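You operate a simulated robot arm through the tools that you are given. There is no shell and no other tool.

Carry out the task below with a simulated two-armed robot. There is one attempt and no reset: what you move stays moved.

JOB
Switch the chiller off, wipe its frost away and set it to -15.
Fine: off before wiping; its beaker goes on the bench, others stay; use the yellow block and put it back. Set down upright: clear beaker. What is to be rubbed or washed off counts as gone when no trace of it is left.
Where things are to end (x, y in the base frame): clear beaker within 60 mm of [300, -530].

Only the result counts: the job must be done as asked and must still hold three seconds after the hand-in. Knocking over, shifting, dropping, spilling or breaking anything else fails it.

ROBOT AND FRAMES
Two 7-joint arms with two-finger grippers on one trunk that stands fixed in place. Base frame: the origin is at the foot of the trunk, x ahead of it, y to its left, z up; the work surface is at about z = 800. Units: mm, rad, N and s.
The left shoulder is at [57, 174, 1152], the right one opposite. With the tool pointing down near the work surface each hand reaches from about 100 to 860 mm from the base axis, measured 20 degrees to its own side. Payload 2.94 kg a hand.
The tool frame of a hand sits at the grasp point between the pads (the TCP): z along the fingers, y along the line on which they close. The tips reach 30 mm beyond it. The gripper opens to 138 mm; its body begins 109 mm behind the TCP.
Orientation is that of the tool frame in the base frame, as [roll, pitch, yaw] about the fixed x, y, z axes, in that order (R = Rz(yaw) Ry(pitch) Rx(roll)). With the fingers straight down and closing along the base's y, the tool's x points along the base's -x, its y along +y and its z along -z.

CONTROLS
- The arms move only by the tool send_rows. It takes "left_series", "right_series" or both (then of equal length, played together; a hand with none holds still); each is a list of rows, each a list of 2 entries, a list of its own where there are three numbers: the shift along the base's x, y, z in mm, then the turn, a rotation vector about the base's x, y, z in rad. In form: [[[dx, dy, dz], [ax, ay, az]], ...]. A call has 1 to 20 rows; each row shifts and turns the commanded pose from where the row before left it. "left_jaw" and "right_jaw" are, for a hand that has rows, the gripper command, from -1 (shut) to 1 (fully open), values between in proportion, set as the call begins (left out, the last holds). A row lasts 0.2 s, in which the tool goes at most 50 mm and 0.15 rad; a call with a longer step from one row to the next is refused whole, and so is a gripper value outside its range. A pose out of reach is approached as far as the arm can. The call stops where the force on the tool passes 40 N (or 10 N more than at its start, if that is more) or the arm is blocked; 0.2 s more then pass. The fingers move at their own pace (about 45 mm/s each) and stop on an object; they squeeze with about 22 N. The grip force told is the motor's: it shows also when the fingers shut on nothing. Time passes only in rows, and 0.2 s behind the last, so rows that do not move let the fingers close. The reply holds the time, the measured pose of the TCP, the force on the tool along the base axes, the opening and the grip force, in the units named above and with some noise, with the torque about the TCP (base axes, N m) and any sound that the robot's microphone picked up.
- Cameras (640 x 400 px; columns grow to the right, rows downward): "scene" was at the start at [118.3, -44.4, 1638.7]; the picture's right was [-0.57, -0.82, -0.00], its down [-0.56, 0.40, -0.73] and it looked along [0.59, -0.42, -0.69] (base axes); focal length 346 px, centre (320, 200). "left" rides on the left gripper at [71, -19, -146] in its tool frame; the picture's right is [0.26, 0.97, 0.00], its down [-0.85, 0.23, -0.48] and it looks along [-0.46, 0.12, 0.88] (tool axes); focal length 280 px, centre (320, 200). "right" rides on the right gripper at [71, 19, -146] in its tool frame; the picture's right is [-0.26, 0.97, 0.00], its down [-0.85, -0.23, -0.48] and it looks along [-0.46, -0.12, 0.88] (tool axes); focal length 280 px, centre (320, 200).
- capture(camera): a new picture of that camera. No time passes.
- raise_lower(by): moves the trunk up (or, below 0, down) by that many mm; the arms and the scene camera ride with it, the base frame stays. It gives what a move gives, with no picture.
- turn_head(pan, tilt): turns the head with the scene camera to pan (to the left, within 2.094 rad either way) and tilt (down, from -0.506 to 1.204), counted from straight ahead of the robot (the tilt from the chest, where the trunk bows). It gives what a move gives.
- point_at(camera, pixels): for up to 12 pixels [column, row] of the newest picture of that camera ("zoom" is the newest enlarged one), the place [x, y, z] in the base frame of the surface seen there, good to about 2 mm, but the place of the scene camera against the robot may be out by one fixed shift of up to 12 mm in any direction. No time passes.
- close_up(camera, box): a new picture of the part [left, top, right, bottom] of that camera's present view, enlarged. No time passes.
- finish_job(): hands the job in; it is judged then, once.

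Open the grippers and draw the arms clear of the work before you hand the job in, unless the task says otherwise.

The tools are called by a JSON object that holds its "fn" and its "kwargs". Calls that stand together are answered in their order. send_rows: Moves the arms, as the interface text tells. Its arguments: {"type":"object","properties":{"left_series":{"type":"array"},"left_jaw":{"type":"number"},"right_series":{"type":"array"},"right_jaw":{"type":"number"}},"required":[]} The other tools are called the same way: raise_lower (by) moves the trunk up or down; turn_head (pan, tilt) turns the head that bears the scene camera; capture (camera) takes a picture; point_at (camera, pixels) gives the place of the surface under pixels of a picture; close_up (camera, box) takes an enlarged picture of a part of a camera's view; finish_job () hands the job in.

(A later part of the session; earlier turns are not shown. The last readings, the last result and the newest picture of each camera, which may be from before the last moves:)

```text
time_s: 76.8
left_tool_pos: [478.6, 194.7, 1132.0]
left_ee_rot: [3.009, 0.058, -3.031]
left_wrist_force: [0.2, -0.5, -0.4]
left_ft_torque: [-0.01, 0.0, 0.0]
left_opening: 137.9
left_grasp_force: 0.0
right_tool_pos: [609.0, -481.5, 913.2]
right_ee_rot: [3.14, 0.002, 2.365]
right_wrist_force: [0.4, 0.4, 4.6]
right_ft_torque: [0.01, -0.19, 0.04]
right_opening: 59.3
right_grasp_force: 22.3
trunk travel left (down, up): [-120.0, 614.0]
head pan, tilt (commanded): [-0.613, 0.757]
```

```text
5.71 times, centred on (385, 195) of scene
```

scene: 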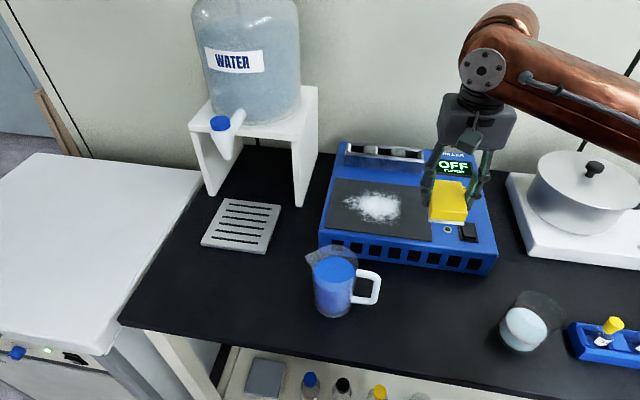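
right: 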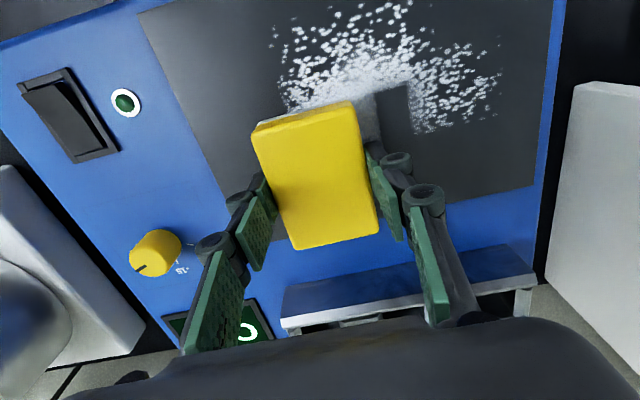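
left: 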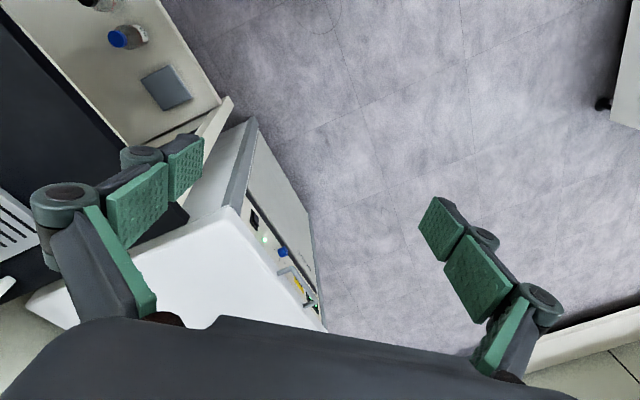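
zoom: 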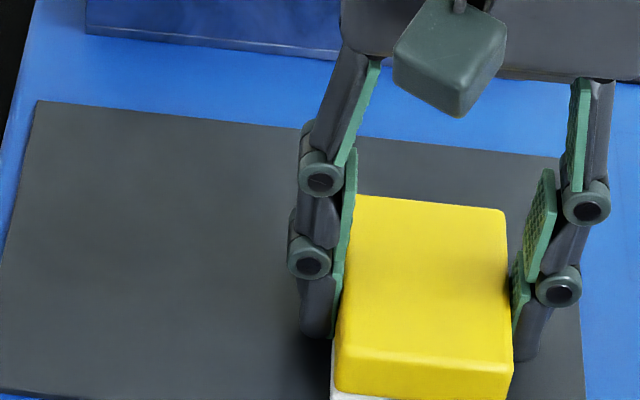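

The plate looks clean, though force fell to 4.6 N at this end. I press 0.9 mm more and make one more overlapping pass to the left along a mid lane.

{"fn": "send_rows", "kwargs": {"right_series": [[[0, 0, -0.9], [0, 0, 0]], [[6.8, -6.9, 0], [0, 0, 0]], [[6.8, -6.9, 0], [0, 0, 0]], [[6.8, -6.9, 0], [0, 0, 0]], [[7.6, 7.7, 0], [0, 0, 0]], [[7.6, 7.7, 0], [0, 0, 0]], [[7.6, 7.7, 0], [0, 0, 0]], [[7.6, 7.7, 0], [0, 0, 0]], [[7.6, 7.7, 0], [0, 0, 0]]]}}

{"fn": "send_rows", "kwargs": {"right_series": [[[7.6, 7.7, 0], [0, 0, 0]], [[7.6, 7.7, 0], [0, 0, 0]], [[7.6, 7.7, 0], [0, 0, 0]], [[7.6, 7.7, 0], [0, 0, 0]], [[7.6, 7.7, 0], [0, 0, 0]], [[7.6, 7.7, 0], [0, 0, 0]]]}}

{"fn": "close_up", "kwargs": {"camera": "scene", "box": [335, 160, 435, 230]}}

```text
time_s: 78.8
left_tool_pos: [477.4, 193.5, 1132.4]
left_ee_rot: [3.009, 0.061, -3.032]
left_wrist_force: [-0.5, -0.2, -0.1]
left_ft_torque: [-0.03, -0.05, 0.01]
left_opening: 137.9
left_grasp_force: 0.0
right_tool_pos: [668.0, -463.3, 913.2]
right_ee_rot: [3.14, 0.006, 2.365]
right_wrist_force: [-1.2, -3.2, 17.2]
right_ft_torque: [-0.26, 0.12, 0.01]
right_opening: 59.3
right_grasp_force: 21.8
trunk travel left (down, up): [-120.0, 614.0]
head pan, tilt (commanded): [-0.613, 0.757]
```

```text
time_s: 80.2
left_tool_pos: [479.8, 194.3, 1132.9]
left_ee_rot: [3.008, 0.059, -3.032]
left_wrist_force: [0.6, -1.0, -0.2]
left_ft_torque: [0.01, 0.01, -0.03]
left_opening: 138.1
left_grasp_force: 0.1
right_tool_pos: [713.3, -415.9, 913.4]
right_ee_rot: [3.141, 0.001, 2.365]
right_wrist_force: [-0.5, -1.7, 6.3]
right_ft_torque: [-0.26, -0.21, -0.03]
right_opening: 59.3
right_grasp_force: 22.2
trunk travel left (down, up): [-120.0, 614.0]
head pan, tilt (commanded): [-0.613, 0.757]
```

```text
5.71 times, centred on (385, 195) of scene
```

zoom: 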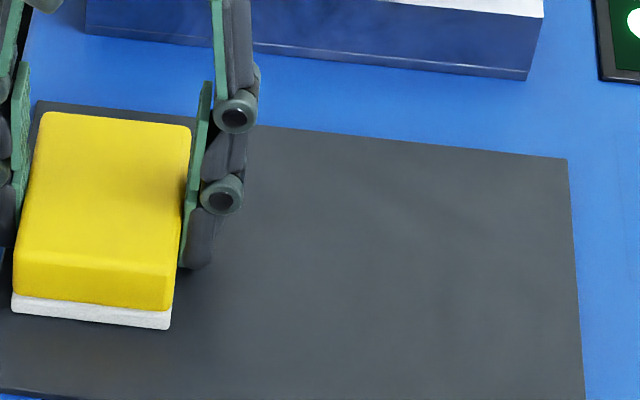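

I do a final pass on the back lane, stroking right.

{"fn": "send_rows", "kwargs": {"right_series": [[[6.5, -8.5, -0.4], [0, 0, 0]], [[6.5, -8.5, 0], [0, 0, 0]], [[6.5, -8.5, 0], [0, 0, 0]], [[-7.7, -7.8, 0], [0, 0, 0]], [[-7.7, -7.8, 0], [0, 0, 0]], [[-7.7, -7.8, 0], [0, 0, 0]], [[-7.7, -7.8, 0], [0, 0, 0]], [[-7.7, -7.8, 0], [0, 0, 0]], [[-7.7, -7.8, 0], [0, 0, 0]], [[-7.7, -7.8, 0], [0, 0, 0]], [[-7.7, -7.8, 0], [0, 0, 0]], [[-7.7, -7.8, 0], [0, 0, 0]]]}}

{"fn": "send_rows", "kwargs": {"right_series": [[[0, 0, 8], [0, 0, 0]], [[0, 0, 15], [0, 0, 0]], [[-10, -10, 20], [0, 0, 0]], [[-10, -10, 15], [0, 0, 0]], [[0, 0, 0], [0, 0, 0]]]}}

{"fn": "close_up", "kwargs": {"camera": "scene", "box": [310, 140, 450, 240]}}

{"fn": "capture", "kwargs": {"camera": "right"}}

```text
time_s: 82.8
left_tool_pos: [479.3, 195.7, 1131.7]
left_ee_rot: [3.01, 0.059, -3.031]
left_wrist_force: [0.2, 0.0, -0.3]
left_ft_torque: [-0.01, 0.0, -0.02]
left_opening: 138.4
left_grasp_force: 0.1
right_tool_pos: [663.7, -511.8, 914.2]
right_ee_rot: [3.141, 0.007, 2.364]
right_wrist_force: [4.3, 3.0, 20.7]
right_ft_torque: [0.26, 0.0, 0.01]
right_opening: 59.4
right_grasp_force: 22.6
trunk travel left (down, up): [-120.0, 614.0]
head pan, tilt (commanded): [-0.613, 0.757]
```

```text
time_s: 84.0
left_tool_pos: [481.6, 193.8, 1131.7]
left_ee_rot: [3.008, 0.059, -3.032]
left_wrist_force: [-0.6, -0.4, 0.1]
left_ft_torque: [-0.03, 0.01, 0.01]
left_opening: 138.0
left_grasp_force: 0.2
right_tool_pos: [643.5, -532.8, 970.9]
right_ee_rot: [-3.141, 0.002, 2.362]
right_wrist_force: [0.0, 0.5, -0.8]
right_ft_torque: [0.0, 0.03, 0.0]
right_opening: 59.4
right_grasp_force: 22.4
trunk travel left (down, up): [-120.0, 614.0]
head pan, tilt (commanded): [-0.613, 0.757]
```

```text
4.00 times, centred on (380, 190) of scene
```

zoom: 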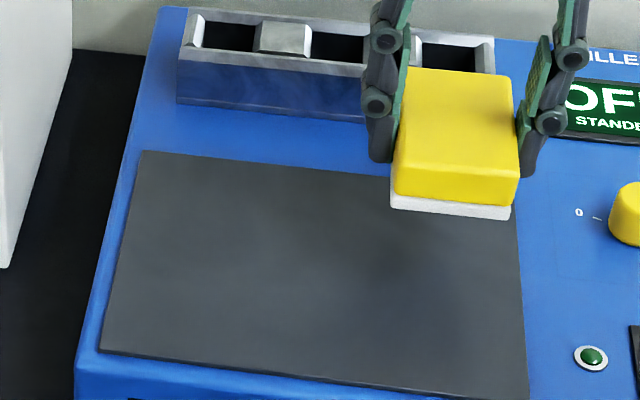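

```text
taken
```

right: 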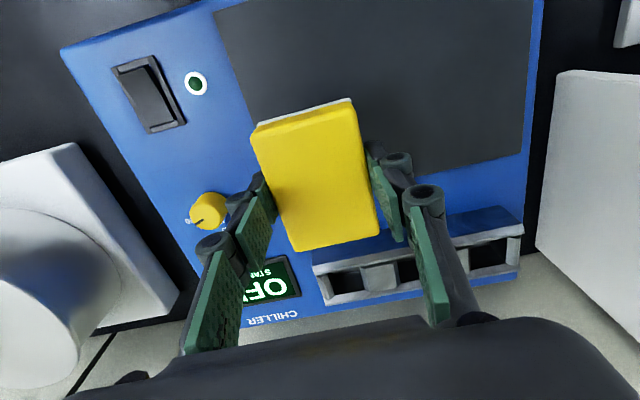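

The plate looks spotless. I carry the block back to above its home spot at (420.3,-398.5) and restore the yaw (-0.1 rad).

{"fn": "send_rows", "kwargs": {"right_series": [[[-28, 17, -4], [0, 0, 0]], [[-32, 19.2, -4], [0, 0, 0]], [[-32, 19.2, -4], [0, 0, 0]], [[-32, 19.2, -4], [0, 0, -0.05]], [[-32, 19.2, -4], [0, 0, -0.05]], [[-32, 19.2, -10], [0, 0, 0]], [[-25, 15, -15], [0, 0, 0]], [[-10.2, 6.3, -15], [0, 0, 0]], [[0, 0, 0], [0, 0, 0]]]}}

{"fn": "capture", "kwargs": {"camera": "scene"}}

{"fn": "close_up", "kwargs": {"camera": "scene", "box": [310, 160, 450, 260]}}

```text
time_s: 86.0
left_tool_pos: [479.8, 194.5, 1130.8]
left_ee_rot: [3.007, 0.06, -3.032]
left_wrist_force: [0.4, 0.3, -0.1]
left_ft_torque: [0.0, 0.0, 0.02]
left_opening: 138.2
left_grasp_force: 0.1
right_tool_pos: [418.7, -397.5, 910.2]
right_ee_rot: [-3.141, 0.002, 2.264]
right_wrist_force: [-0.3, 0.0, -0.5]
right_ft_torque: [0.0, -0.01, -0.02]
right_opening: 58.8
right_grasp_force: 22.3
trunk travel left (down, up): [-120.0, 614.0]
head pan, tilt (commanded): [-0.613, 0.757]
```

```text
taken
```

scene: 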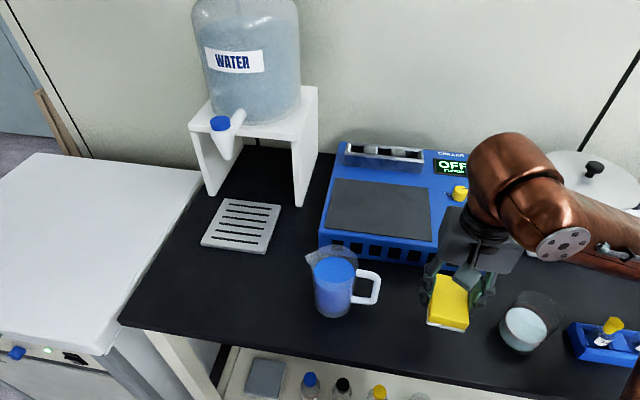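

```text
4.00 times, centred on (380, 210) of scene
```

zoom: 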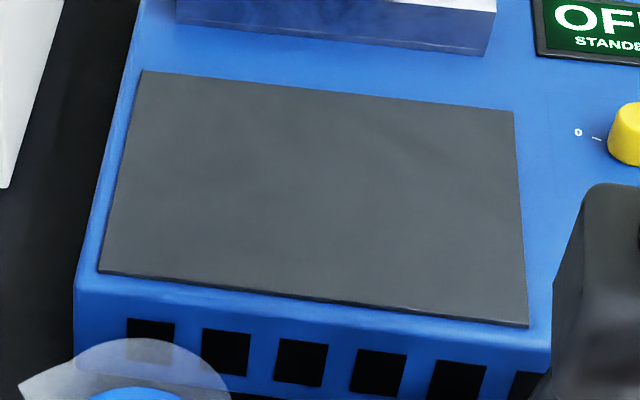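

The whole plate is visible now. I zoom at high magnification on both halves to check for faint traces before putting the block down.

{"fn": "close_up", "kwargs": {"camera": "scene", "box": [325, 175, 385, 240]}}

{"fn": "close_up", "kwargs": {"camera": "scene", "box": [375, 180, 440, 245]}}

```text
6.15 times, centred on (355, 208) of scene
```

zoom: 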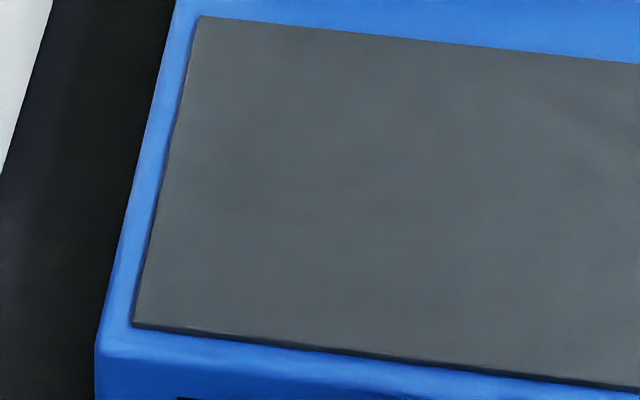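

```text
6.15 times, centred on (408, 212) of scene
```

zoom: 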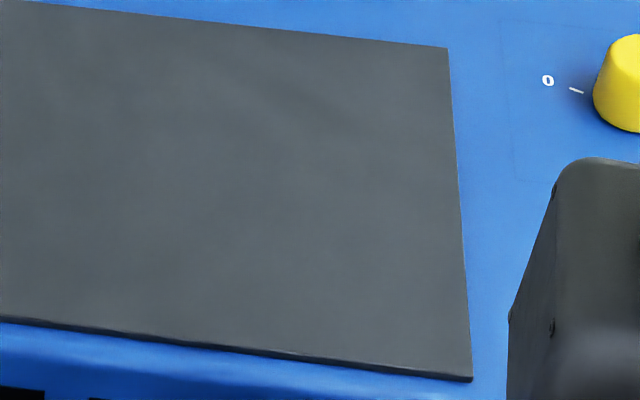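

The plate has no trace left. I lower the block to just above the bench.

{"fn": "send_rows", "kwargs": {"right_series": [[[0, 0, -20], [0, 0, 0]], [[0, 0, -20], [0, 0, 0]], [[0, 0, -16], [0, 0, 0]], [[0, 0, -10], [0, 0, 0]], [[0, 0, -4], [0, 0, 0]], [[0, 0, 0], [0, 0, 0]]]}}

{"fn": "send_rows", "kwargs": {"right_series": [[[0, 0, -1.5], [0, 0, 0]], [[0, 0, -1], [0, 0, 0]], [[0, 0, 0], [0, 0, 0]]]}}

```text
time_s: 87.4
left_tool_pos: [480.4, 194.1, 1130.4]
left_ee_rot: [3.006, 0.059, -3.032]
left_wrist_force: [-0.2, 0.4, -0.3]
left_ft_torque: [-0.01, 0.02, -0.01]
left_opening: 138.3
left_grasp_force: 0.1
right_tool_pos: [419.5, -398.0, 840.3]
right_ee_rot: [3.141, 0.002, 2.264]
right_wrist_force: [-1.4, 0.1, -0.6]
right_ft_torque: [-0.01, 0.02, 0.01]
right_opening: 59.2
right_grasp_force: 21.9
trunk travel left (down, up): [-120.0, 614.0]
head pan, tilt (commanded): [-0.613, 0.757]
```

```text
time_s: 88.2
left_tool_pos: [480.4, 194.5, 1130.4]
left_ee_rot: [3.008, 0.059, -3.031]
left_wrist_force: [-0.1, 0.4, 1.1]
left_ft_torque: [-0.04, 0.02, 0.01]
left_opening: 138.1
left_grasp_force: 0.0
right_tool_pos: [419.9, -398.3, 837.8]
right_ee_rot: [3.141, 0.003, 2.263]
right_wrist_force: [-0.1, 0.4, -0.7]
right_ft_torque: [0.03, 0.01, 0.04]
right_opening: 59.2
right_grasp_force: 21.9
trunk travel left (down, up): [-120.0, 614.0]
head pan, tilt (commanded): [-0.613, 0.757]
```

No contact yet at z≈838; I continue down gently.

{"fn": "send_rows", "kwargs": {"right_series": [[[0, 0, -0.8], [0, 0, 0]], [[0, 0, -0.7], [0, 0, 0]], [[0, 0, 0], [0, 0, 0]]]}}

{"fn": "send_rows", "kwargs": {"right_series": [[[0, 0, -0.6], [0, 0, 0]], [[0, 0, 0], [0, 0, 0]]]}}

```text
time_s: 89.0
left_tool_pos: [478.8, 193.2, 1131.5]
left_ee_rot: [3.008, 0.058, -3.03]
left_wrist_force: [0.6, -0.3, 0.1]
left_ft_torque: [-0.03, -0.02, 0.0]
left_opening: 138.3
left_grasp_force: 0.1
right_tool_pos: [420.5, -398.9, 836.4]
right_ee_rot: [3.141, 0.004, 2.263]
right_wrist_force: [0.7, -0.2, -1.1]
right_ft_torque: [0.01, 0.0, 0.0]
right_opening: 59.0
right_grasp_force: 21.5
trunk travel left (down, up): [-120.0, 614.0]
head pan, tilt (commanded): [-0.613, 0.757]
```

```text
time_s: 89.6
left_tool_pos: [479.3, 194.1, 1131.9]
left_ee_rot: [3.006, 0.061, -3.031]
left_wrist_force: [-0.6, 0.4, -0.2]
left_ft_torque: [-0.02, 0.02, 0.0]
left_opening: 137.7
left_grasp_force: 0.1
right_tool_pos: [420.3, -398.0, 835.5]
right_ee_rot: [-3.141, 0.002, 2.262]
right_wrist_force: [-0.6, 0.5, -0.5]
right_ft_torque: [-0.02, -0.02, 0.02]
right_opening: 59.3
right_grasp_force: 22.2
trunk travel left (down, up): [-120.0, 614.0]
head pan, tilt (commanded): [-0.613, 0.757]
```

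Still free; the block has been pushed up slightly in the grip by the wiping. I go on in 0.7 mm steps.

{"fn": "send_rows", "kwargs": {"right_series": [[[0, 0, -0.7], [0, 0, 0]], [[0, 0, 0], [0, 0, 0]]]}}

{"fn": "send_rows", "kwargs": {"right_series": [[[0, 0, -0.7], [0, 0, 0]], [[0, 0, 0], [0, 0, 0]]]}}

```text
time_s: 90.2
left_tool_pos: [478.9, 193.8, 1131.3]
left_ee_rot: [3.007, 0.058, -3.031]
left_wrist_force: [-0.5, -0.3, 0.0]
left_ft_torque: [0.01, -0.02, -0.04]
left_opening: 138.0
left_grasp_force: 0.2
right_tool_pos: [420.5, -398.0, 834.4]
right_ee_rot: [-3.141, 0.002, 2.263]
right_wrist_force: [-0.4, -0.1, -0.3]
right_ft_torque: [-0.01, 0.0, 0.03]
right_opening: 59.2
right_grasp_force: 22.1
trunk travel left (down, up): [-120.0, 614.0]
head pan, tilt (commanded): [-0.613, 0.757]
```

```text
time_s: 90.8
left_tool_pos: [478.7, 193.2, 1131.7]
left_ee_rot: [3.01, 0.06, -3.033]
left_wrist_force: [-0.6, 0.2, 0.3]
left_ft_torque: [0.05, 0.03, 0.0]
left_opening: 138.0
left_grasp_force: 0.0
right_tool_pos: [420.2, -398.1, 835.1]
right_ee_rot: [-3.141, 0.004, 2.263]
right_wrist_force: [-1.2, 0.7, 3.3]
right_ft_torque: [-0.19, 0.01, -0.04]
right_opening: 59.5
right_grasp_force: 22.7
trunk travel left (down, up): [-120.0, 614.0]
head pan, tilt (commanded): [-0.613, 0.757]
```

Contact now (3.3 N upward). I release the block and rise straight up.

{"fn": "send_rows", "kwargs": {"right_series": [[[0, 0, -0.3], [0, 0, 0]], [[0, 0, 0], [0, 0, 0]]]}}

{"fn": "send_rows", "kwargs": {"right_series": [[[0, 0, 0], [0, 0, 0]], [[0, 0, 0], [0, 0, 0]], [[0, 0, 0], [0, 0, 0]]], "right_jaw": 0.25}}

{"fn": "send_rows", "kwargs": {"right_series": [[[0, 0, 12], [0, 0, 0]], [[0, 0, 25], [0, 0, 0]], [[0, 0, 30], [0, 0, 0]], [[0, 0, 0], [0, 0, 0]]]}}

{"fn": "capture", "kwargs": {"camera": "right"}}

{"fn": "capture", "kwargs": {"camera": "scene"}}

```text
time_s: 91.4
left_tool_pos: [480.7, 193.3, 1130.9]
left_ee_rot: [3.007, 0.061, -3.032]
left_wrist_force: [-0.9, -0.4, 1.0]
left_ft_torque: [-0.02, -0.02, 0.0]
left_opening: 138.3
left_grasp_force: 0.0
right_tool_pos: [421.8, -398.4, 834.3]
right_ee_rot: [3.141, 0.003, 2.266]
right_wrist_force: [-0.2, -2.4, 5.1]
right_ft_torque: [-0.2, 0.05, -0.04]
right_opening: 59.4
right_grasp_force: 22.3
trunk travel left (down, up): [-120.0, 614.0]
head pan, tilt (commanded): [-0.613, 0.757]
```

```text
time_s: 92.2
left_tool_pos: [480.2, 193.3, 1131.4]
left_ee_rot: [3.008, 0.06, -3.033]
left_wrist_force: [-0.3, -0.5, 0.5]
left_ft_torque: [0.03, -0.01, 0.01]
left_opening: 138.3
left_grasp_force: 0.0
right_tool_pos: [420.5, -397.8, 834.5]
right_ee_rot: [-3.14, 0.001, 2.264]
right_wrist_force: [0.3, 0.1, -0.1]
right_ft_torque: [0.02, 0.01, -0.03]
right_opening: 86.5
right_grasp_force: 0.1
trunk travel left (down, up): [-120.0, 614.0]
head pan, tilt (commanded): [-0.613, 0.757]
```

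```text
time_s: 93.2
left_tool_pos: [479.8, 193.7, 1131.6]
left_ee_rot: [3.007, 0.059, -3.032]
left_wrist_force: [-1.0, 0.1, -0.7]
left_ft_torque: [-0.04, -0.04, 0.0]
left_opening: 138.0
left_grasp_force: 0.0
right_tool_pos: [420.2, -400.5, 901.5]
right_ee_rot: [3.14, 0.001, 2.263]
right_wrist_force: [-0.3, 0.3, 0.0]
right_ft_torque: [-0.01, -0.02, 0.02]
right_opening: 86.3
right_grasp_force: 0.1
trunk travel left (down, up): [-120.0, 614.0]
head pan, tilt (commanded): [-0.613, 0.757]
```

```text
taken
```

right: 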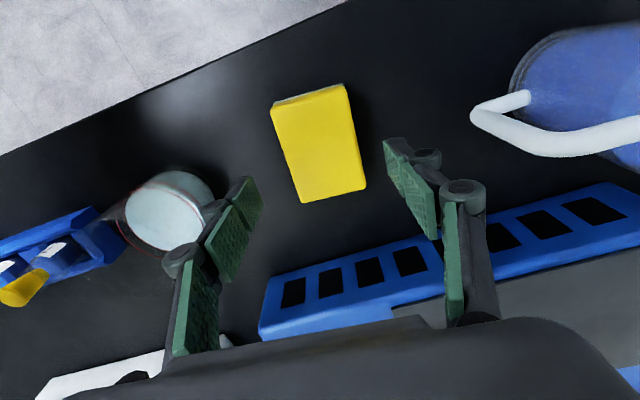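

```text
taken
```

scene: 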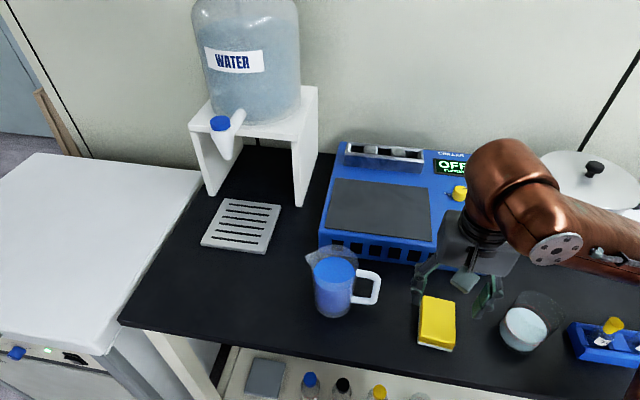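

The block is back flat in its place. Next is the knob: I measure the pot and hotplate beside it to keep the arm clear, and zoom on the knob.

{"fn": "point_at", "kwargs": {"camera": "scene", "pixels": [[593, 167], [565, 160], [560, 180], [600, 155], [620, 180], [457, 190], [460, 199]]}}

{"fn": "close_up", "kwargs": {"camera": "scene", "box": [430, 175, 480, 210]}}

```text
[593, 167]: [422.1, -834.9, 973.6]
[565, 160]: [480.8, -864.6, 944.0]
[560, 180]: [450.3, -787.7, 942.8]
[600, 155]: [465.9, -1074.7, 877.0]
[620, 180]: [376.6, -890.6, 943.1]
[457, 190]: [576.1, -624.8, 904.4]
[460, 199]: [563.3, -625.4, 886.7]
```

```text
11.43 times, centred on (455, 192) of scene
```

zoom: 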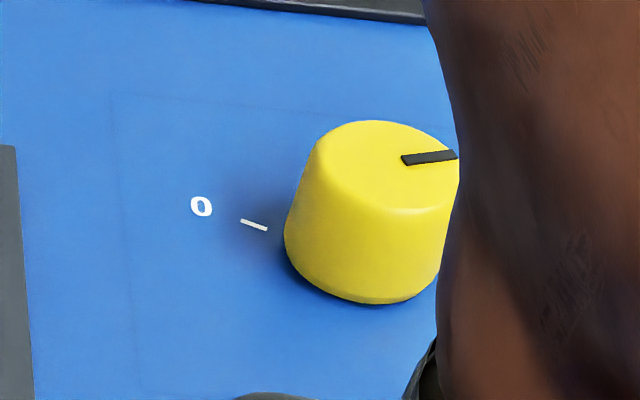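

The pot is about 250 mm away from the knob, so there is room. I rise and move above the knob at about (584,-637), jaw about 62 mm open.

{"fn": "send_rows", "kwargs": {"right_series": [[[0, 0, 30], [0, 0, 0]], [[0, 0, 25], [0, 0, 0]], [[20, -29, 0], [0, 0, 0]], [[24, -34, 0], [0, 0, 0]], [[24, -34, 0], [0, 0, 0]], [[24, -34, 0], [0, 0, 0]], [[24, -34, 0], [0, 0, 0]], [[24, -34, 0], [0, 0, 0]], [[10, -16, 0], [0, 0, 0]], [[0, 0, 0], [0, 0, 0]]], "right_jaw": -0.1}}

{"fn": "capture", "kwargs": {"camera": "right"}}

{"fn": "capture", "kwargs": {"camera": "scene"}}

```text
time_s: 95.4
left_tool_pos: [480.4, 193.1, 1131.6]
left_ee_rot: [3.006, 0.06, -3.031]
left_wrist_force: [0.4, 0.6, 0.6]
left_ft_torque: [-0.02, 0.04, 0.0]
left_opening: 137.9
left_grasp_force: 0.0
right_tool_pos: [570.0, -614.1, 956.6]
right_ee_rot: [-3.141, 0.002, 2.264]
right_wrist_force: [-0.1, 0.0, 0.2]
right_ft_torque: [-0.01, 0.0, -0.02]
right_opening: 62.2
right_grasp_force: 0.0
trunk travel left (down, up): [-120.0, 614.0]
head pan, tilt (commanded): [-0.613, 0.757]
```

```text
taken
```

right: 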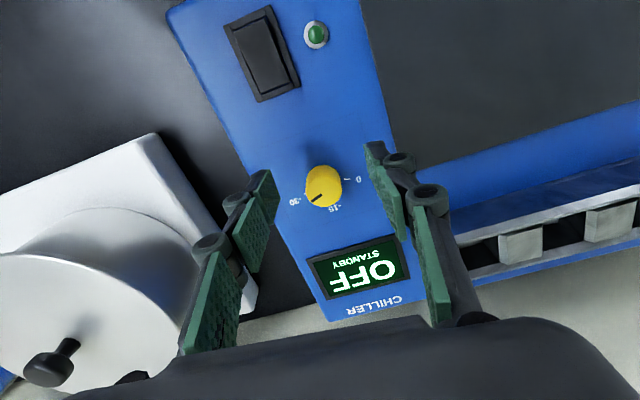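

```text
taken
```

scene: 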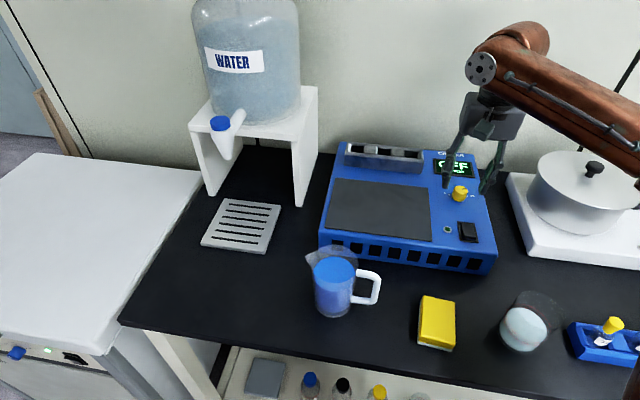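

A very good view: the knob with -30, -15 and 0 marks around (323,187). I zoom and measure ticks and pointer.

{"fn": "close_up", "kwargs": {"camera": "right", "box": [280, 150, 375, 225]}}

{"fn": "point_at", "kwargs": {"camera": "zoom", "pixels": [[150, 305], [180, 300], [350, 365], [362, 350], [445, 195], [470, 190], [210, 310], [290, 270], [170, 330], [320, 200]]}}

```text
5.33 times, centred on (328, 188) of right
```

zoom: 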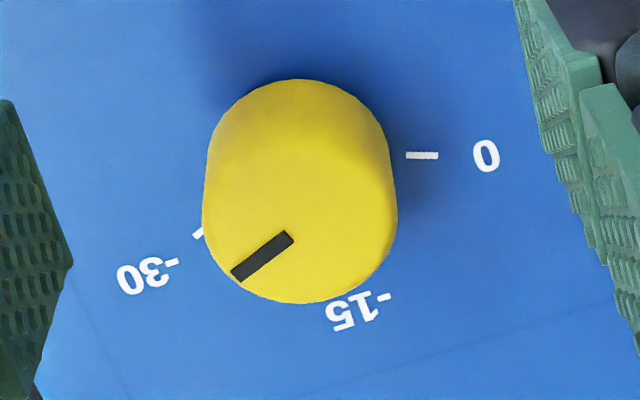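

```text
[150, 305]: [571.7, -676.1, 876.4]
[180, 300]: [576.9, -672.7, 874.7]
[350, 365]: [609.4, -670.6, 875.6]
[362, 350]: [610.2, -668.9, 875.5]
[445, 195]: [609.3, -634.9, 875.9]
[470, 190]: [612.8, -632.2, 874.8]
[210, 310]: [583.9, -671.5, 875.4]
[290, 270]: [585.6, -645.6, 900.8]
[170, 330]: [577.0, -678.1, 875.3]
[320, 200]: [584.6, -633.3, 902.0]
```

I take the measurements on the actual tick and pointer ends.

{"fn": "close_up", "kwargs": {"camera": "right", "box": [280, 150, 375, 225]}}

{"fn": "point_at", "kwargs": {"camera": "zoom", "pixels": [[410, 155], [435, 156], [195, 235], [201, 231], [288, 238], [240, 275], [300, 296], [210, 225], [388, 225], [300, 150], [300, 100], [486, 157]]}}

{"fn": "point_at", "kwargs": {"camera": "zoom", "pixels": [[145, 275], [360, 312], [340, 318], [372, 310], [380, 260], [225, 255], [250, 285], [350, 285], [215, 200], [385, 195], [300, 300], [300, 130]]}}

```text
5.33 times, centred on (328, 188) of right
```

zoom: 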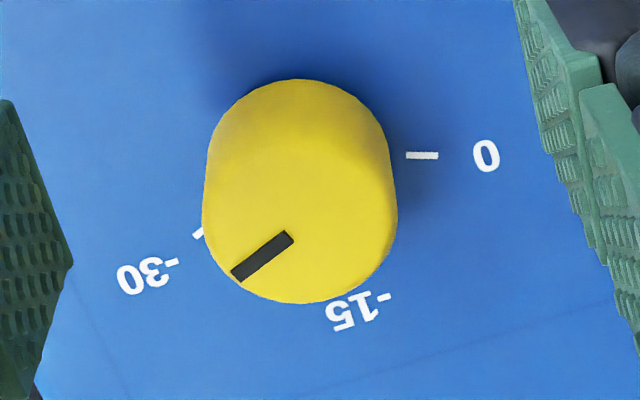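

```text
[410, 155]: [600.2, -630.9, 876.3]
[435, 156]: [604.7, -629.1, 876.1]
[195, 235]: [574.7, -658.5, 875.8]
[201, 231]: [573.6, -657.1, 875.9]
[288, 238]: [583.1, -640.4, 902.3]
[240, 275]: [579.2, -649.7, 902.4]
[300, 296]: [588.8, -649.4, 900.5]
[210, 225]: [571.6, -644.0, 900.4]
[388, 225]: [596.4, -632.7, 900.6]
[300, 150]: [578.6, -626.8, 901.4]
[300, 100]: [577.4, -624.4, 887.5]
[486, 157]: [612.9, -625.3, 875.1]
```

```text
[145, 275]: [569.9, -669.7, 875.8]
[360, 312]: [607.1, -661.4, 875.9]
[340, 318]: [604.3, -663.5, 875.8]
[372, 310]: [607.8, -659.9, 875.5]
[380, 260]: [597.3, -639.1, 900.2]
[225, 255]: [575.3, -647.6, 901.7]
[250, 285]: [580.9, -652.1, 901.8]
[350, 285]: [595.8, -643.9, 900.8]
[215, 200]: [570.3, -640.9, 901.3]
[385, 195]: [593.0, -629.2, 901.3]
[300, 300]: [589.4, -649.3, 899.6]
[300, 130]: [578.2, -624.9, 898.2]
```

The knob centre is about (583.8,-637.8), ticks at -112.5° (-30) and +22.7° (0), so -15 lies at about -45°: a turn of +67.5° (1.178 rad). I move over the knob and descend around it.

{"fn": "send_rows", "kwargs": {"right_series": [[[6.8, -12.1, 0], [0, 0, 0]], [[6.7, -12.2, 0], [0, 0, 0]], [[0, 0, -15], [0, 0, 0]], [[0, 0, -15], [0, 0, 0]], [[0, 0, 0], [0, 0, 0]]]}}

{"fn": "capture", "kwargs": {"camera": "right"}}

{"fn": "close_up", "kwargs": {"camera": "scene", "box": [420, 130, 520, 220]}}

```text
time_s: 96.6
left_tool_pos: [480.1, 194.7, 1131.4]
left_ee_rot: [3.007, 0.06, -3.032]
left_wrist_force: [0.0, -0.2, 0.2]
left_ft_torque: [0.03, -0.01, 0.02]
left_opening: 137.9
left_grasp_force: 0.1
right_tool_pos: [584.3, -638.7, 927.1]
right_ee_rot: [-3.141, 0.001, 2.263]
right_wrist_force: [0.7, -0.2, -0.6]
right_ft_torque: [0.03, 0.0, -0.02]
right_opening: 62.1
right_grasp_force: 0.0
trunk travel left (down, up): [-120.0, 614.0]
head pan, tilt (commanded): [-0.613, 0.757]
```

```text
taken
```

right: 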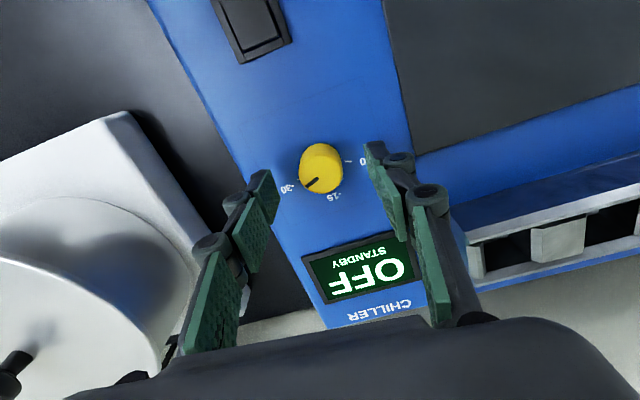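

```text
4.44 times, centred on (470, 175) of scene
```

zoom: 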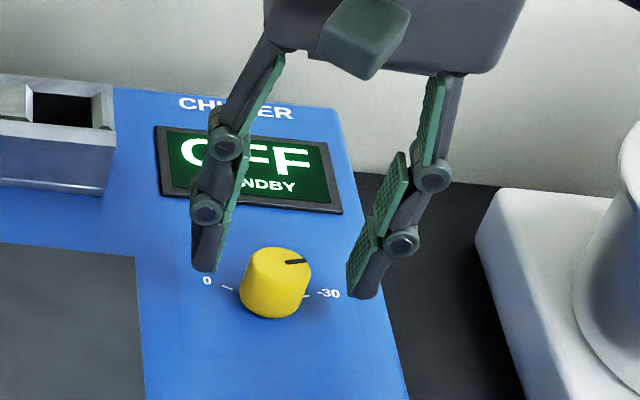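

The knob's top (320,172) is centred under the grasp point. I descend 16 mm and close on it.

{"fn": "send_rows", "kwargs": {"right_series": [[[0, 0, -8], [0, 0, 0]], [[0, 0, -8], [0, 0, 0]], [[0, 0, 0], [0, 0, 0]]]}}

{"fn": "send_rows", "kwargs": {"right_series": [[[0, 0, 0], [0, 0, 0]], [[0, 0, 0], [0, 0, 0]], [[0, 0, 0], [0, 0, 0]], [[0, 0, 0], [0, 0, 0]]], "right_jaw": -1}}

{"fn": "capture", "kwargs": {"camera": "right"}}

{"fn": "close_up", "kwargs": {"camera": "scene", "box": [420, 130, 520, 220]}}

```text
time_s: 97.4
left_tool_pos: [481.0, 193.6, 1129.7]
left_ee_rot: [3.008, 0.06, -3.032]
left_wrist_force: [0.3, 0.6, -0.3]
left_ft_torque: [-0.01, -0.02, 0.03]
left_opening: 138.0
left_grasp_force: 0.1
right_tool_pos: [584.6, -639.2, 909.1]
right_ee_rot: [3.141, 0.002, 2.267]
right_wrist_force: [0.3, -0.7, -0.2]
right_ft_torque: [-0.02, -0.02, 0.01]
right_opening: 62.1
right_grasp_force: 0.0
trunk travel left (down, up): [-120.0, 614.0]
head pan, tilt (commanded): [-0.613, 0.757]
```

```text
time_s: 98.4
left_tool_pos: [481.3, 194.0, 1131.6]
left_ee_rot: [3.006, 0.057, -3.031]
left_wrist_force: [-0.4, 0.0, 1.2]
left_ft_torque: [-0.03, 0.02, 0.01]
left_opening: 138.0
left_grasp_force: 0.0
right_tool_pos: [584.9, -638.2, 909.2]
right_ee_rot: [3.141, 0.001, 2.265]
right_wrist_force: [2.1, 3.0, -1.4]
right_ft_torque: [0.06, -0.17, -0.02]
right_opening: 29.4
right_grasp_force: 44.8
trunk travel left (down, up): [-120.0, 614.0]
head pan, tilt (commanded): [-0.613, 0.757]
```

```text
taken
```

right: 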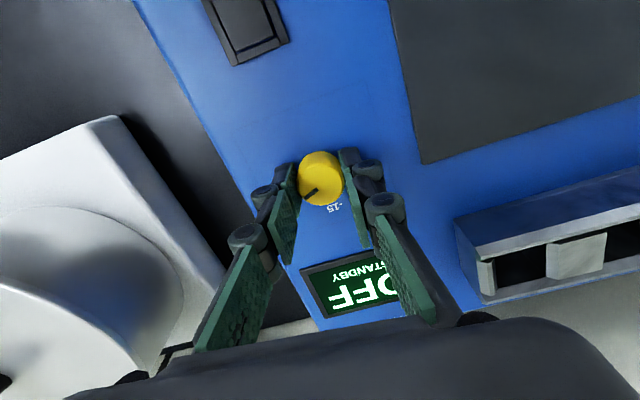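

```text
4.44 times, centred on (470, 175) of scene
```

zoom: 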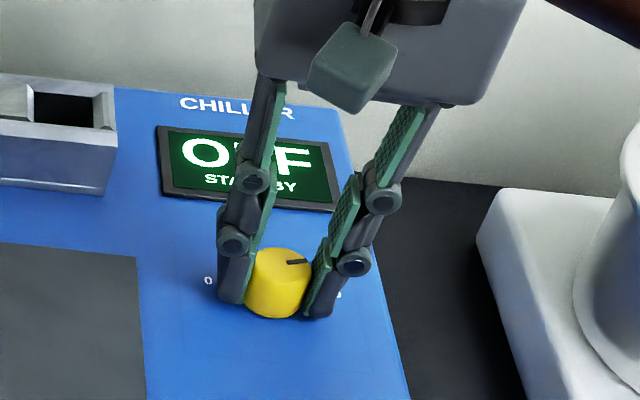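

The knob is gripped at 29 mm. I turn it the first half: +0.589 rad about z.

{"fn": "send_rows", "kwargs": {"right_series": [[[0, 0, 0], [0, 0, 0.098]], [[0, 0, 0], [0, 0, 0.098]], [[0, 0, 0], [0, 0, 0.098]], [[0, 0, 0], [0, 0, 0.098]], [[0, 0, 0], [0, 0, 0.098]], [[0, 0, 0], [0, 0, 0.099]], [[0, 0, 0], [0, 0, 0]]]}}

{"fn": "capture", "kwargs": {"camera": "right"}}

{"fn": "close_up", "kwargs": {"camera": "scene", "box": [420, 130, 520, 220]}}

```text
time_s: 100.0
left_tool_pos: [479.8, 193.7, 1132.5]
left_ee_rot: [3.007, 0.06, -3.031]
left_wrist_force: [0.3, -0.6, 0.5]
left_ft_torque: [0.06, -0.01, 0.0]
left_opening: 138.0
left_grasp_force: 0.0
right_tool_pos: [584.7, -638.7, 909.3]
right_ee_rot: [3.141, -0.001, 2.852]
right_wrist_force: [2.9, -2.6, 2.2]
right_ft_torque: [-0.16, 0.0, -0.07]
right_opening: 29.3
right_grasp_force: 45.2
trunk travel left (down, up): [-120.0, 614.0]
head pan, tilt (commanded): [-0.613, 0.757]
```

```text
taken
```

right: 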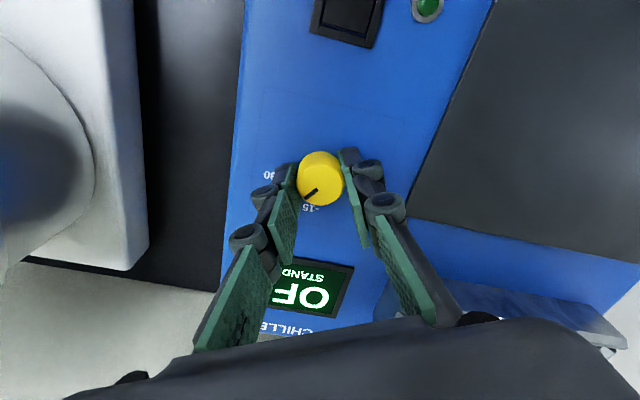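

```text
4.44 times, centred on (470, 175) of scene
```

zoom: 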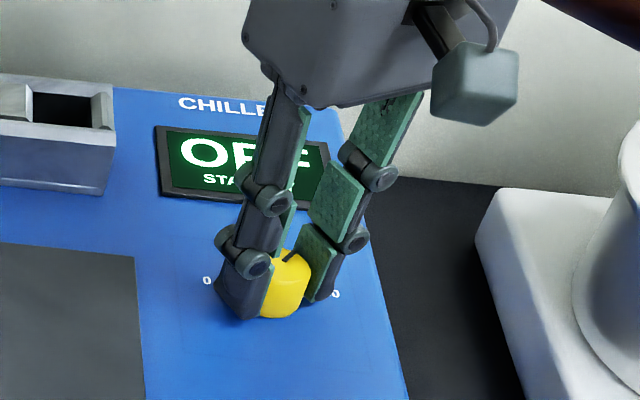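

The pointer keeps its place relative to the gripper, so the knob turns with it. I turn the second half: +0.589 rad.

{"fn": "send_rows", "kwargs": {"right_series": [[[0, 0, 0], [0, 0, 0.098]], [[0, 0, 0], [0, 0, 0.098]], [[0, 0, 0], [0, 0, 0.098]], [[0, 0, 0], [0, 0, 0.098]], [[0, 0, 0], [0, 0, 0.098]], [[0, 0, 0], [0, 0, 0.099]], [[0, 0, 0], [0, 0, 0]]]}}

{"fn": "capture", "kwargs": {"camera": "right"}}

{"fn": "close_up", "kwargs": {"camera": "right", "box": [280, 130, 375, 225]}}

```text
time_s: 101.6
left_tool_pos: [480.7, 191.2, 1130.5]
left_ee_rot: [3.007, 0.058, -3.032]
left_wrist_force: [0.4, -0.2, 0.1]
left_ft_torque: [0.02, 0.01, -0.01]
left_opening: 137.8
left_grasp_force: 0.1
right_tool_pos: [583.7, -637.6, 909.4]
right_ee_rot: [3.14, 0.005, -2.842]
right_wrist_force: [3.9, -9.8, 4.8]
right_ft_torque: [-0.42, 0.21, 0.04]
right_opening: 29.1
right_grasp_force: 45.3
trunk travel left (down, up): [-120.0, 614.0]
head pan, tilt (commanded): [-0.613, 0.757]
```

```text
taken
```

right: 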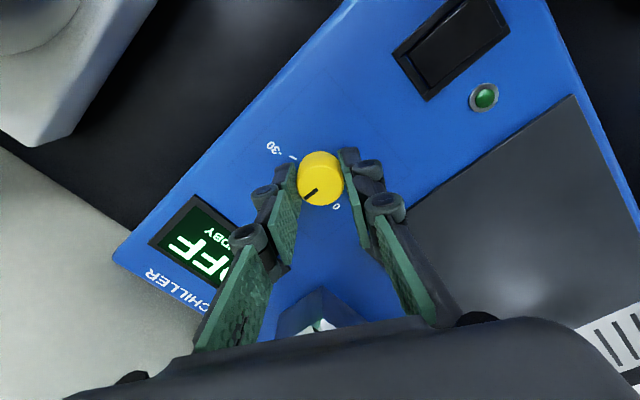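

```text
4.21 times, centred on (328, 178) of right
```

zoom: 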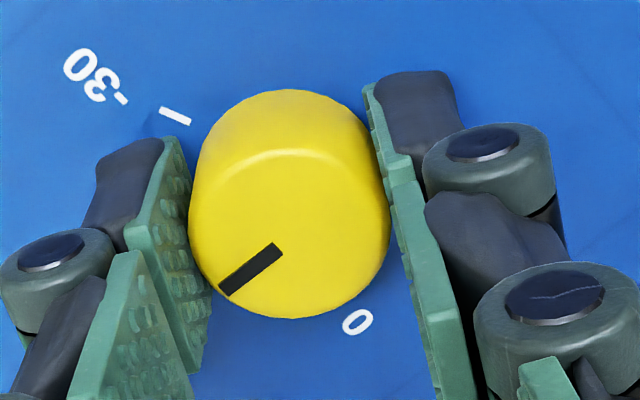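

The hand turned 1.176 rad in total. I measure the pointer and the -30 tick in this view.

{"fn": "point_at", "kwargs": {"camera": "zoom", "pixels": [[278, 248], [226, 289], [162, 109], [188, 123], [290, 316], [195, 240], [383, 245], [285, 155], [355, 322], [210, 280], [350, 300], [250, 268]]}}

```text
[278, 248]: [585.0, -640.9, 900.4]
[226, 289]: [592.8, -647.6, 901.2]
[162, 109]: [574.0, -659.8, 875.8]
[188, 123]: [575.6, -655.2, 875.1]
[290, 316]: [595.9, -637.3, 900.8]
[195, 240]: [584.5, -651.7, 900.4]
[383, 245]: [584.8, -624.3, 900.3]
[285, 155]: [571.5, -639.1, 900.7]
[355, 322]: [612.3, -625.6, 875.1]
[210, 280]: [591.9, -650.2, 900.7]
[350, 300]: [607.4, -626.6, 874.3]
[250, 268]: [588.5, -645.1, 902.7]
```

The pointer now points at about -45°, matching -15. I release the knob gently and rise.

{"fn": "send_rows", "kwargs": {"right_series": [[[0, 0, 0], [0, 0, 0]], [[0, 0, 0], [0, 0, 0]], [[0, 0, 0], [0, 0, 0]]], "right_jaw": -0.1}}

{"fn": "send_rows", "kwargs": {"right_series": [[[0, 0, 15], [0, 0, 0]], [[0, 0, 30], [0, 0, 0]], [[0, 0, 5], [0, 0, 0]], [[0, 0, 0], [0, 0, 0]]]}}

{"fn": "capture", "kwargs": {"camera": "right"}}

{"fn": "close_up", "kwargs": {"camera": "right", "box": [280, 110, 375, 205]}}

{"fn": "close_up", "kwargs": {"camera": "scene", "box": [430, 170, 490, 215]}}

```text
time_s: 102.4
left_tool_pos: [479.2, 193.1, 1132.0]
left_ee_rot: [3.009, 0.059, -3.031]
left_wrist_force: [0.2, -0.5, -0.7]
left_ft_torque: [0.02, 0.01, 0.03]
left_opening: 138.0
left_grasp_force: 0.0
right_tool_pos: [583.8, -637.0, 909.4]
right_ee_rot: [3.14, 0.001, -2.842]
right_wrist_force: [-0.1, -0.5, 0.1]
right_ft_torque: [-0.03, 0.01, -0.03]
right_opening: 61.8
right_grasp_force: 0.1
trunk travel left (down, up): [-120.0, 614.0]
head pan, tilt (commanded): [-0.613, 0.757]
```

```text
time_s: 103.4
left_tool_pos: [480.3, 193.8, 1132.2]
left_ee_rot: [3.007, 0.059, -3.031]
left_wrist_force: [1.1, -0.1, 0.3]
left_ft_torque: [-0.01, -0.04, 0.0]
left_opening: 137.9
left_grasp_force: 0.0
right_tool_pos: [584.8, -636.1, 959.7]
right_ee_rot: [-3.14, 0.002, -2.841]
right_wrist_force: [0.0, 0.0, -0.2]
right_ft_torque: [-0.03, 0.02, 0.0]
right_opening: 61.9
right_grasp_force: 0.0
trunk travel left (down, up): [-120.0, 614.0]
head pan, tilt (commanded): [-0.613, 0.757]
```

```text
taken
```

right: 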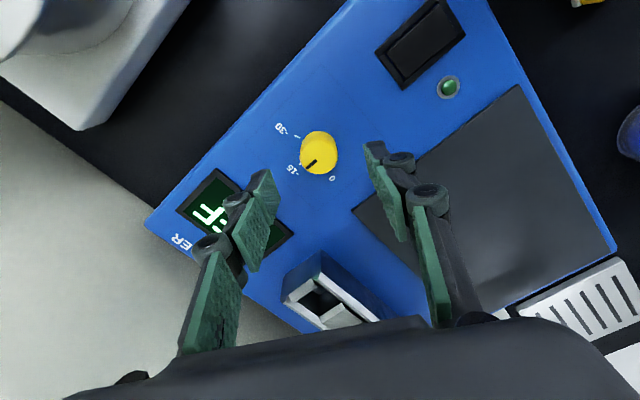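

```text
4.21 times, centred on (328, 158) of right
```

zoom: 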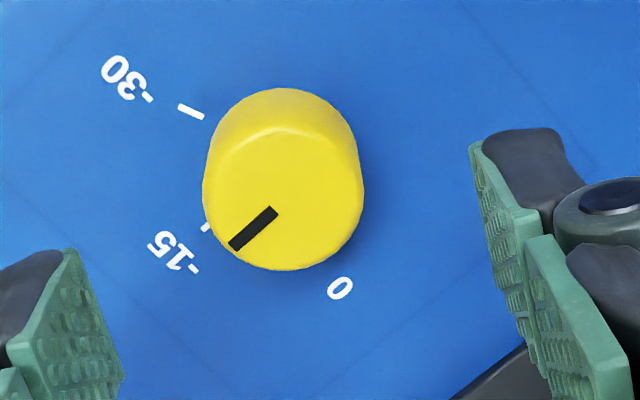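

```text
8.89 times, centred on (460, 192) of scene
```

zoom: 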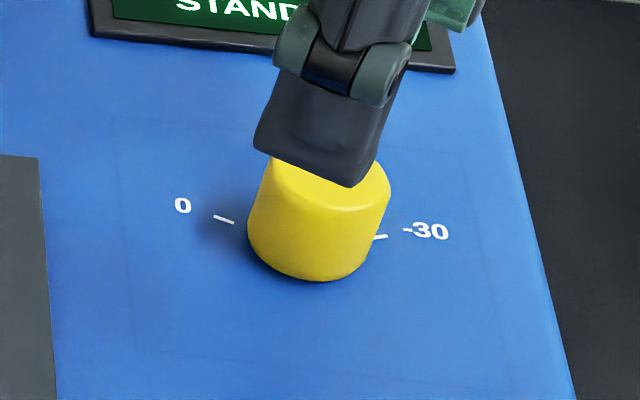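

The -15 tick is just visible at (207,227) beside the pointer. I measure it and the pointer from this view.

{"fn": "close_up", "kwargs": {"camera": "right", "box": [295, 125, 345, 180]}}

{"fn": "point_at", "kwargs": {"camera": "zoom", "pixels": [[100, 60], [125, 75], [140, 255], [150, 248], [262, 217], [180, 285], [150, 200], [378, 210], [260, 325], [200, 260], [240, 235], [220, 252]]}}

```text
7.27 times, centred on (320, 152) of right
```

zoom: 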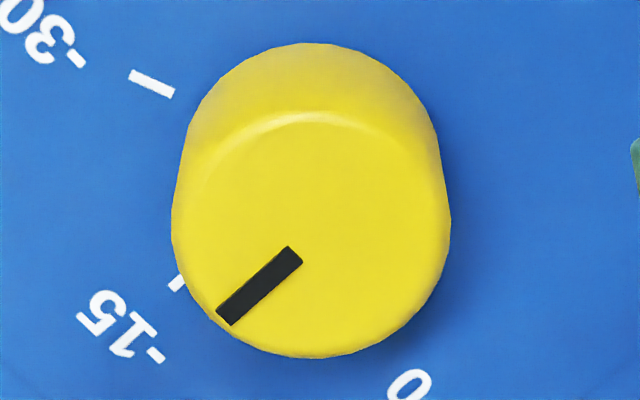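

```text
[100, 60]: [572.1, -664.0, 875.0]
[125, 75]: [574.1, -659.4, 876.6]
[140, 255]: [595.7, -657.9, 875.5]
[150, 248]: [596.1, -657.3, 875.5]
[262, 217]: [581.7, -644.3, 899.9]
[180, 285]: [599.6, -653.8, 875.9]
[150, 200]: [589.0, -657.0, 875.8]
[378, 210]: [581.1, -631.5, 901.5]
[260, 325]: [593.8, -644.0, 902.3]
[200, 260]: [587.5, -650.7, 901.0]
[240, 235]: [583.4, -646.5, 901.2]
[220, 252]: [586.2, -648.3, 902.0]
```

I take the points on the exact features now.

{"fn": "point_at", "kwargs": {"camera": "zoom", "pixels": [[293, 254], [276, 270], [258, 287], [240, 303], [225, 317], [178, 284], [176, 287], [180, 220], [443, 220], [310, 352], [310, 120], [152, 84]]}}

{"fn": "point_at", "kwargs": {"camera": "zoom", "pixels": [[200, 300], [420, 300], [205, 160], [415, 160], [250, 340], [370, 340], [220, 318], [232, 312], [288, 247], [300, 262], [134, 73], [171, 94]]}}

```text
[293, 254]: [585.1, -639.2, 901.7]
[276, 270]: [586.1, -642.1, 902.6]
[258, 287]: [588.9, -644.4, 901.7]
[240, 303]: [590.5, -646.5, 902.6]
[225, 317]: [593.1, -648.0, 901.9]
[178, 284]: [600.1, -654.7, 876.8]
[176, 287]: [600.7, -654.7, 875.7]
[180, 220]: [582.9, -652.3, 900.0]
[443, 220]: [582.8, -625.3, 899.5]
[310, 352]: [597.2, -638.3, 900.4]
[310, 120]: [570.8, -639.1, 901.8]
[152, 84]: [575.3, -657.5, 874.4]
```

```text
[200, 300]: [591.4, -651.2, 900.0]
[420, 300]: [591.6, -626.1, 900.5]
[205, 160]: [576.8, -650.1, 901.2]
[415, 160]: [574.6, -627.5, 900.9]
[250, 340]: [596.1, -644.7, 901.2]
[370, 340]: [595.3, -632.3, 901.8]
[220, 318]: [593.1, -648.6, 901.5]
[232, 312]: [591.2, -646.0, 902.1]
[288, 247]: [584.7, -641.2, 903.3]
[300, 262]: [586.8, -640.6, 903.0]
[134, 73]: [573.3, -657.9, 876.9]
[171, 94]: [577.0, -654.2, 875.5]
```

The pointer sits at about -45° from two independent estimates, aligned with the -15 tick. I draw the right hand up and away and check the knob from the scene camera.

{"fn": "send_rows", "kwargs": {"right_series": [[[0, 0, 25], [0, 0, 0]], [[-20, 10, 10], [0, 0, -0.1]], [[-30, 15, 5], [0, 0, -0.1]], [[-30, 15, 0], [0, 0, -0.1]], [[-30, 15, 0], [0, 0, 0]], [[0, 0, 0], [0, 0, 0]]], "right_jaw": 1}}

{"fn": "raise_lower", "kwargs": {"by": 100}}

{"fn": "capture", "kwargs": {"camera": "scene"}}

{"fn": "close_up", "kwargs": {"camera": "scene", "box": [360, 160, 460, 250]}}

```text
time_s: 104.8
left_tool_pos: [480.8, 191.9, 1130.8]
left_ee_rot: [3.005, 0.061, -3.033]
left_wrist_force: [0.6, -0.1, -0.3]
left_ft_torque: [0.03, 0.13, 0.0]
left_opening: 137.9
left_grasp_force: 0.1
right_tool_pos: [478.7, -588.5, 1000.4]
right_ee_rot: [3.14, -0.002, 3.141]
right_wrist_force: [1.3, -0.3, -0.5]
right_ft_torque: [0.01, 0.09, 0.01]
right_opening: 138.2
right_grasp_force: 0.0
right hand out of reach, approached as far as the arm can: row 4
trunk travel left (down, up): [-120.0, 614.0]
head pan, tilt (commanded): [-0.613, 0.757]
```

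```text
time_s: 106.2
left_tool_pos: [479.4, 194.4, 1230.4]
left_ee_rot: [3.008, 0.059, -3.032]
left_wrist_force: [-0.5, 0.9, -0.4]
left_ft_torque: [0.0, -0.03, -0.01]
left_opening: 137.9
left_grasp_force: 0.0
right_tool_pos: [478.0, -585.5, 1100.5]
right_ee_rot: [3.141, 0.003, 3.141]
right_wrist_force: [0.0, 0.1, 0.0]
right_ft_torque: [-0.03, 0.0, 0.02]
right_opening: 137.7
right_grasp_force: 0.1
trunk travel left (down, up): [-220.0, 514.0]
head pan, tilt (commanded): [-0.613, 0.757]
```

```text
taken
```

scene: 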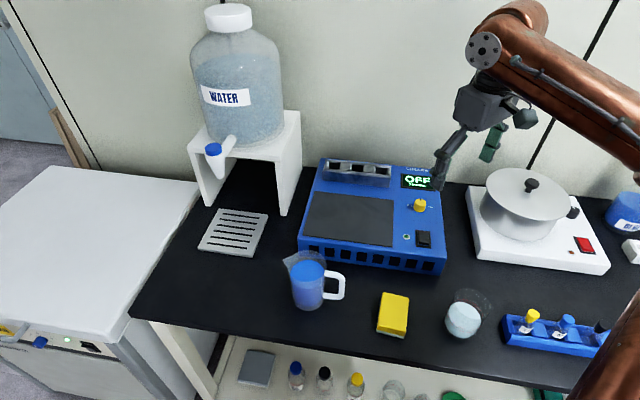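

```text
4.44 times, centred on (410, 205) of scene
```

zoom: 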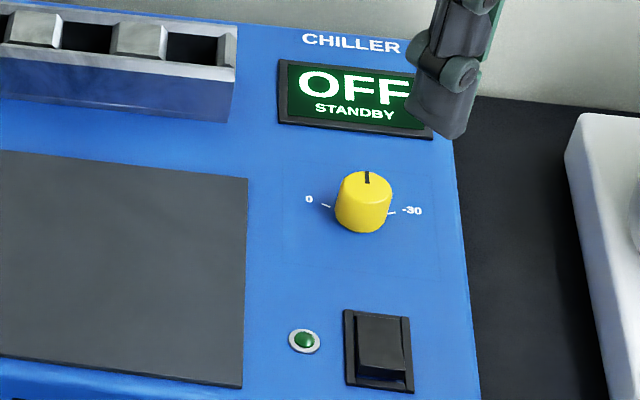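

All objects are in place, and the display shows OFF. I zoom hard on the knob to check the pointer's symmetry.

{"fn": "close_up", "kwargs": {"camera": "scene", "box": [404, 192, 436, 214]}}

{"fn": "point_at", "kwargs": {"camera": "zoom", "pixels": [[320, 80], [320, 120], [160, 210], [500, 240]]}}

{"fn": "close_up", "kwargs": {"camera": "scene", "box": [370, 280, 500, 350]}}

```text
16.00 times, centred on (420, 203) of scene
```

zoom: 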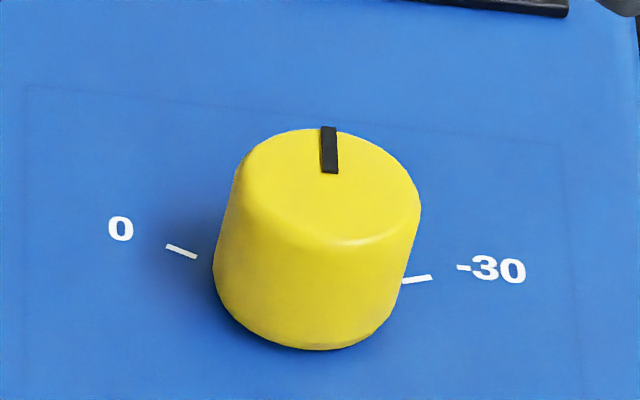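

```text
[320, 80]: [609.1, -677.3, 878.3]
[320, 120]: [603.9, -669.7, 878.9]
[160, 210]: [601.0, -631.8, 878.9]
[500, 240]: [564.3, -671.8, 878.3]
```

```text
4.92 times, centred on (435, 315) of scene
```

zoom: 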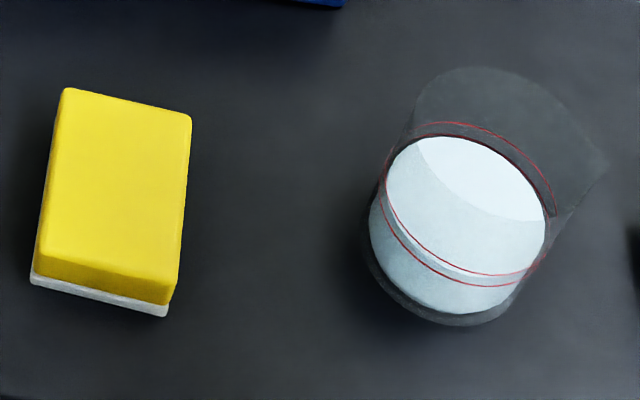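

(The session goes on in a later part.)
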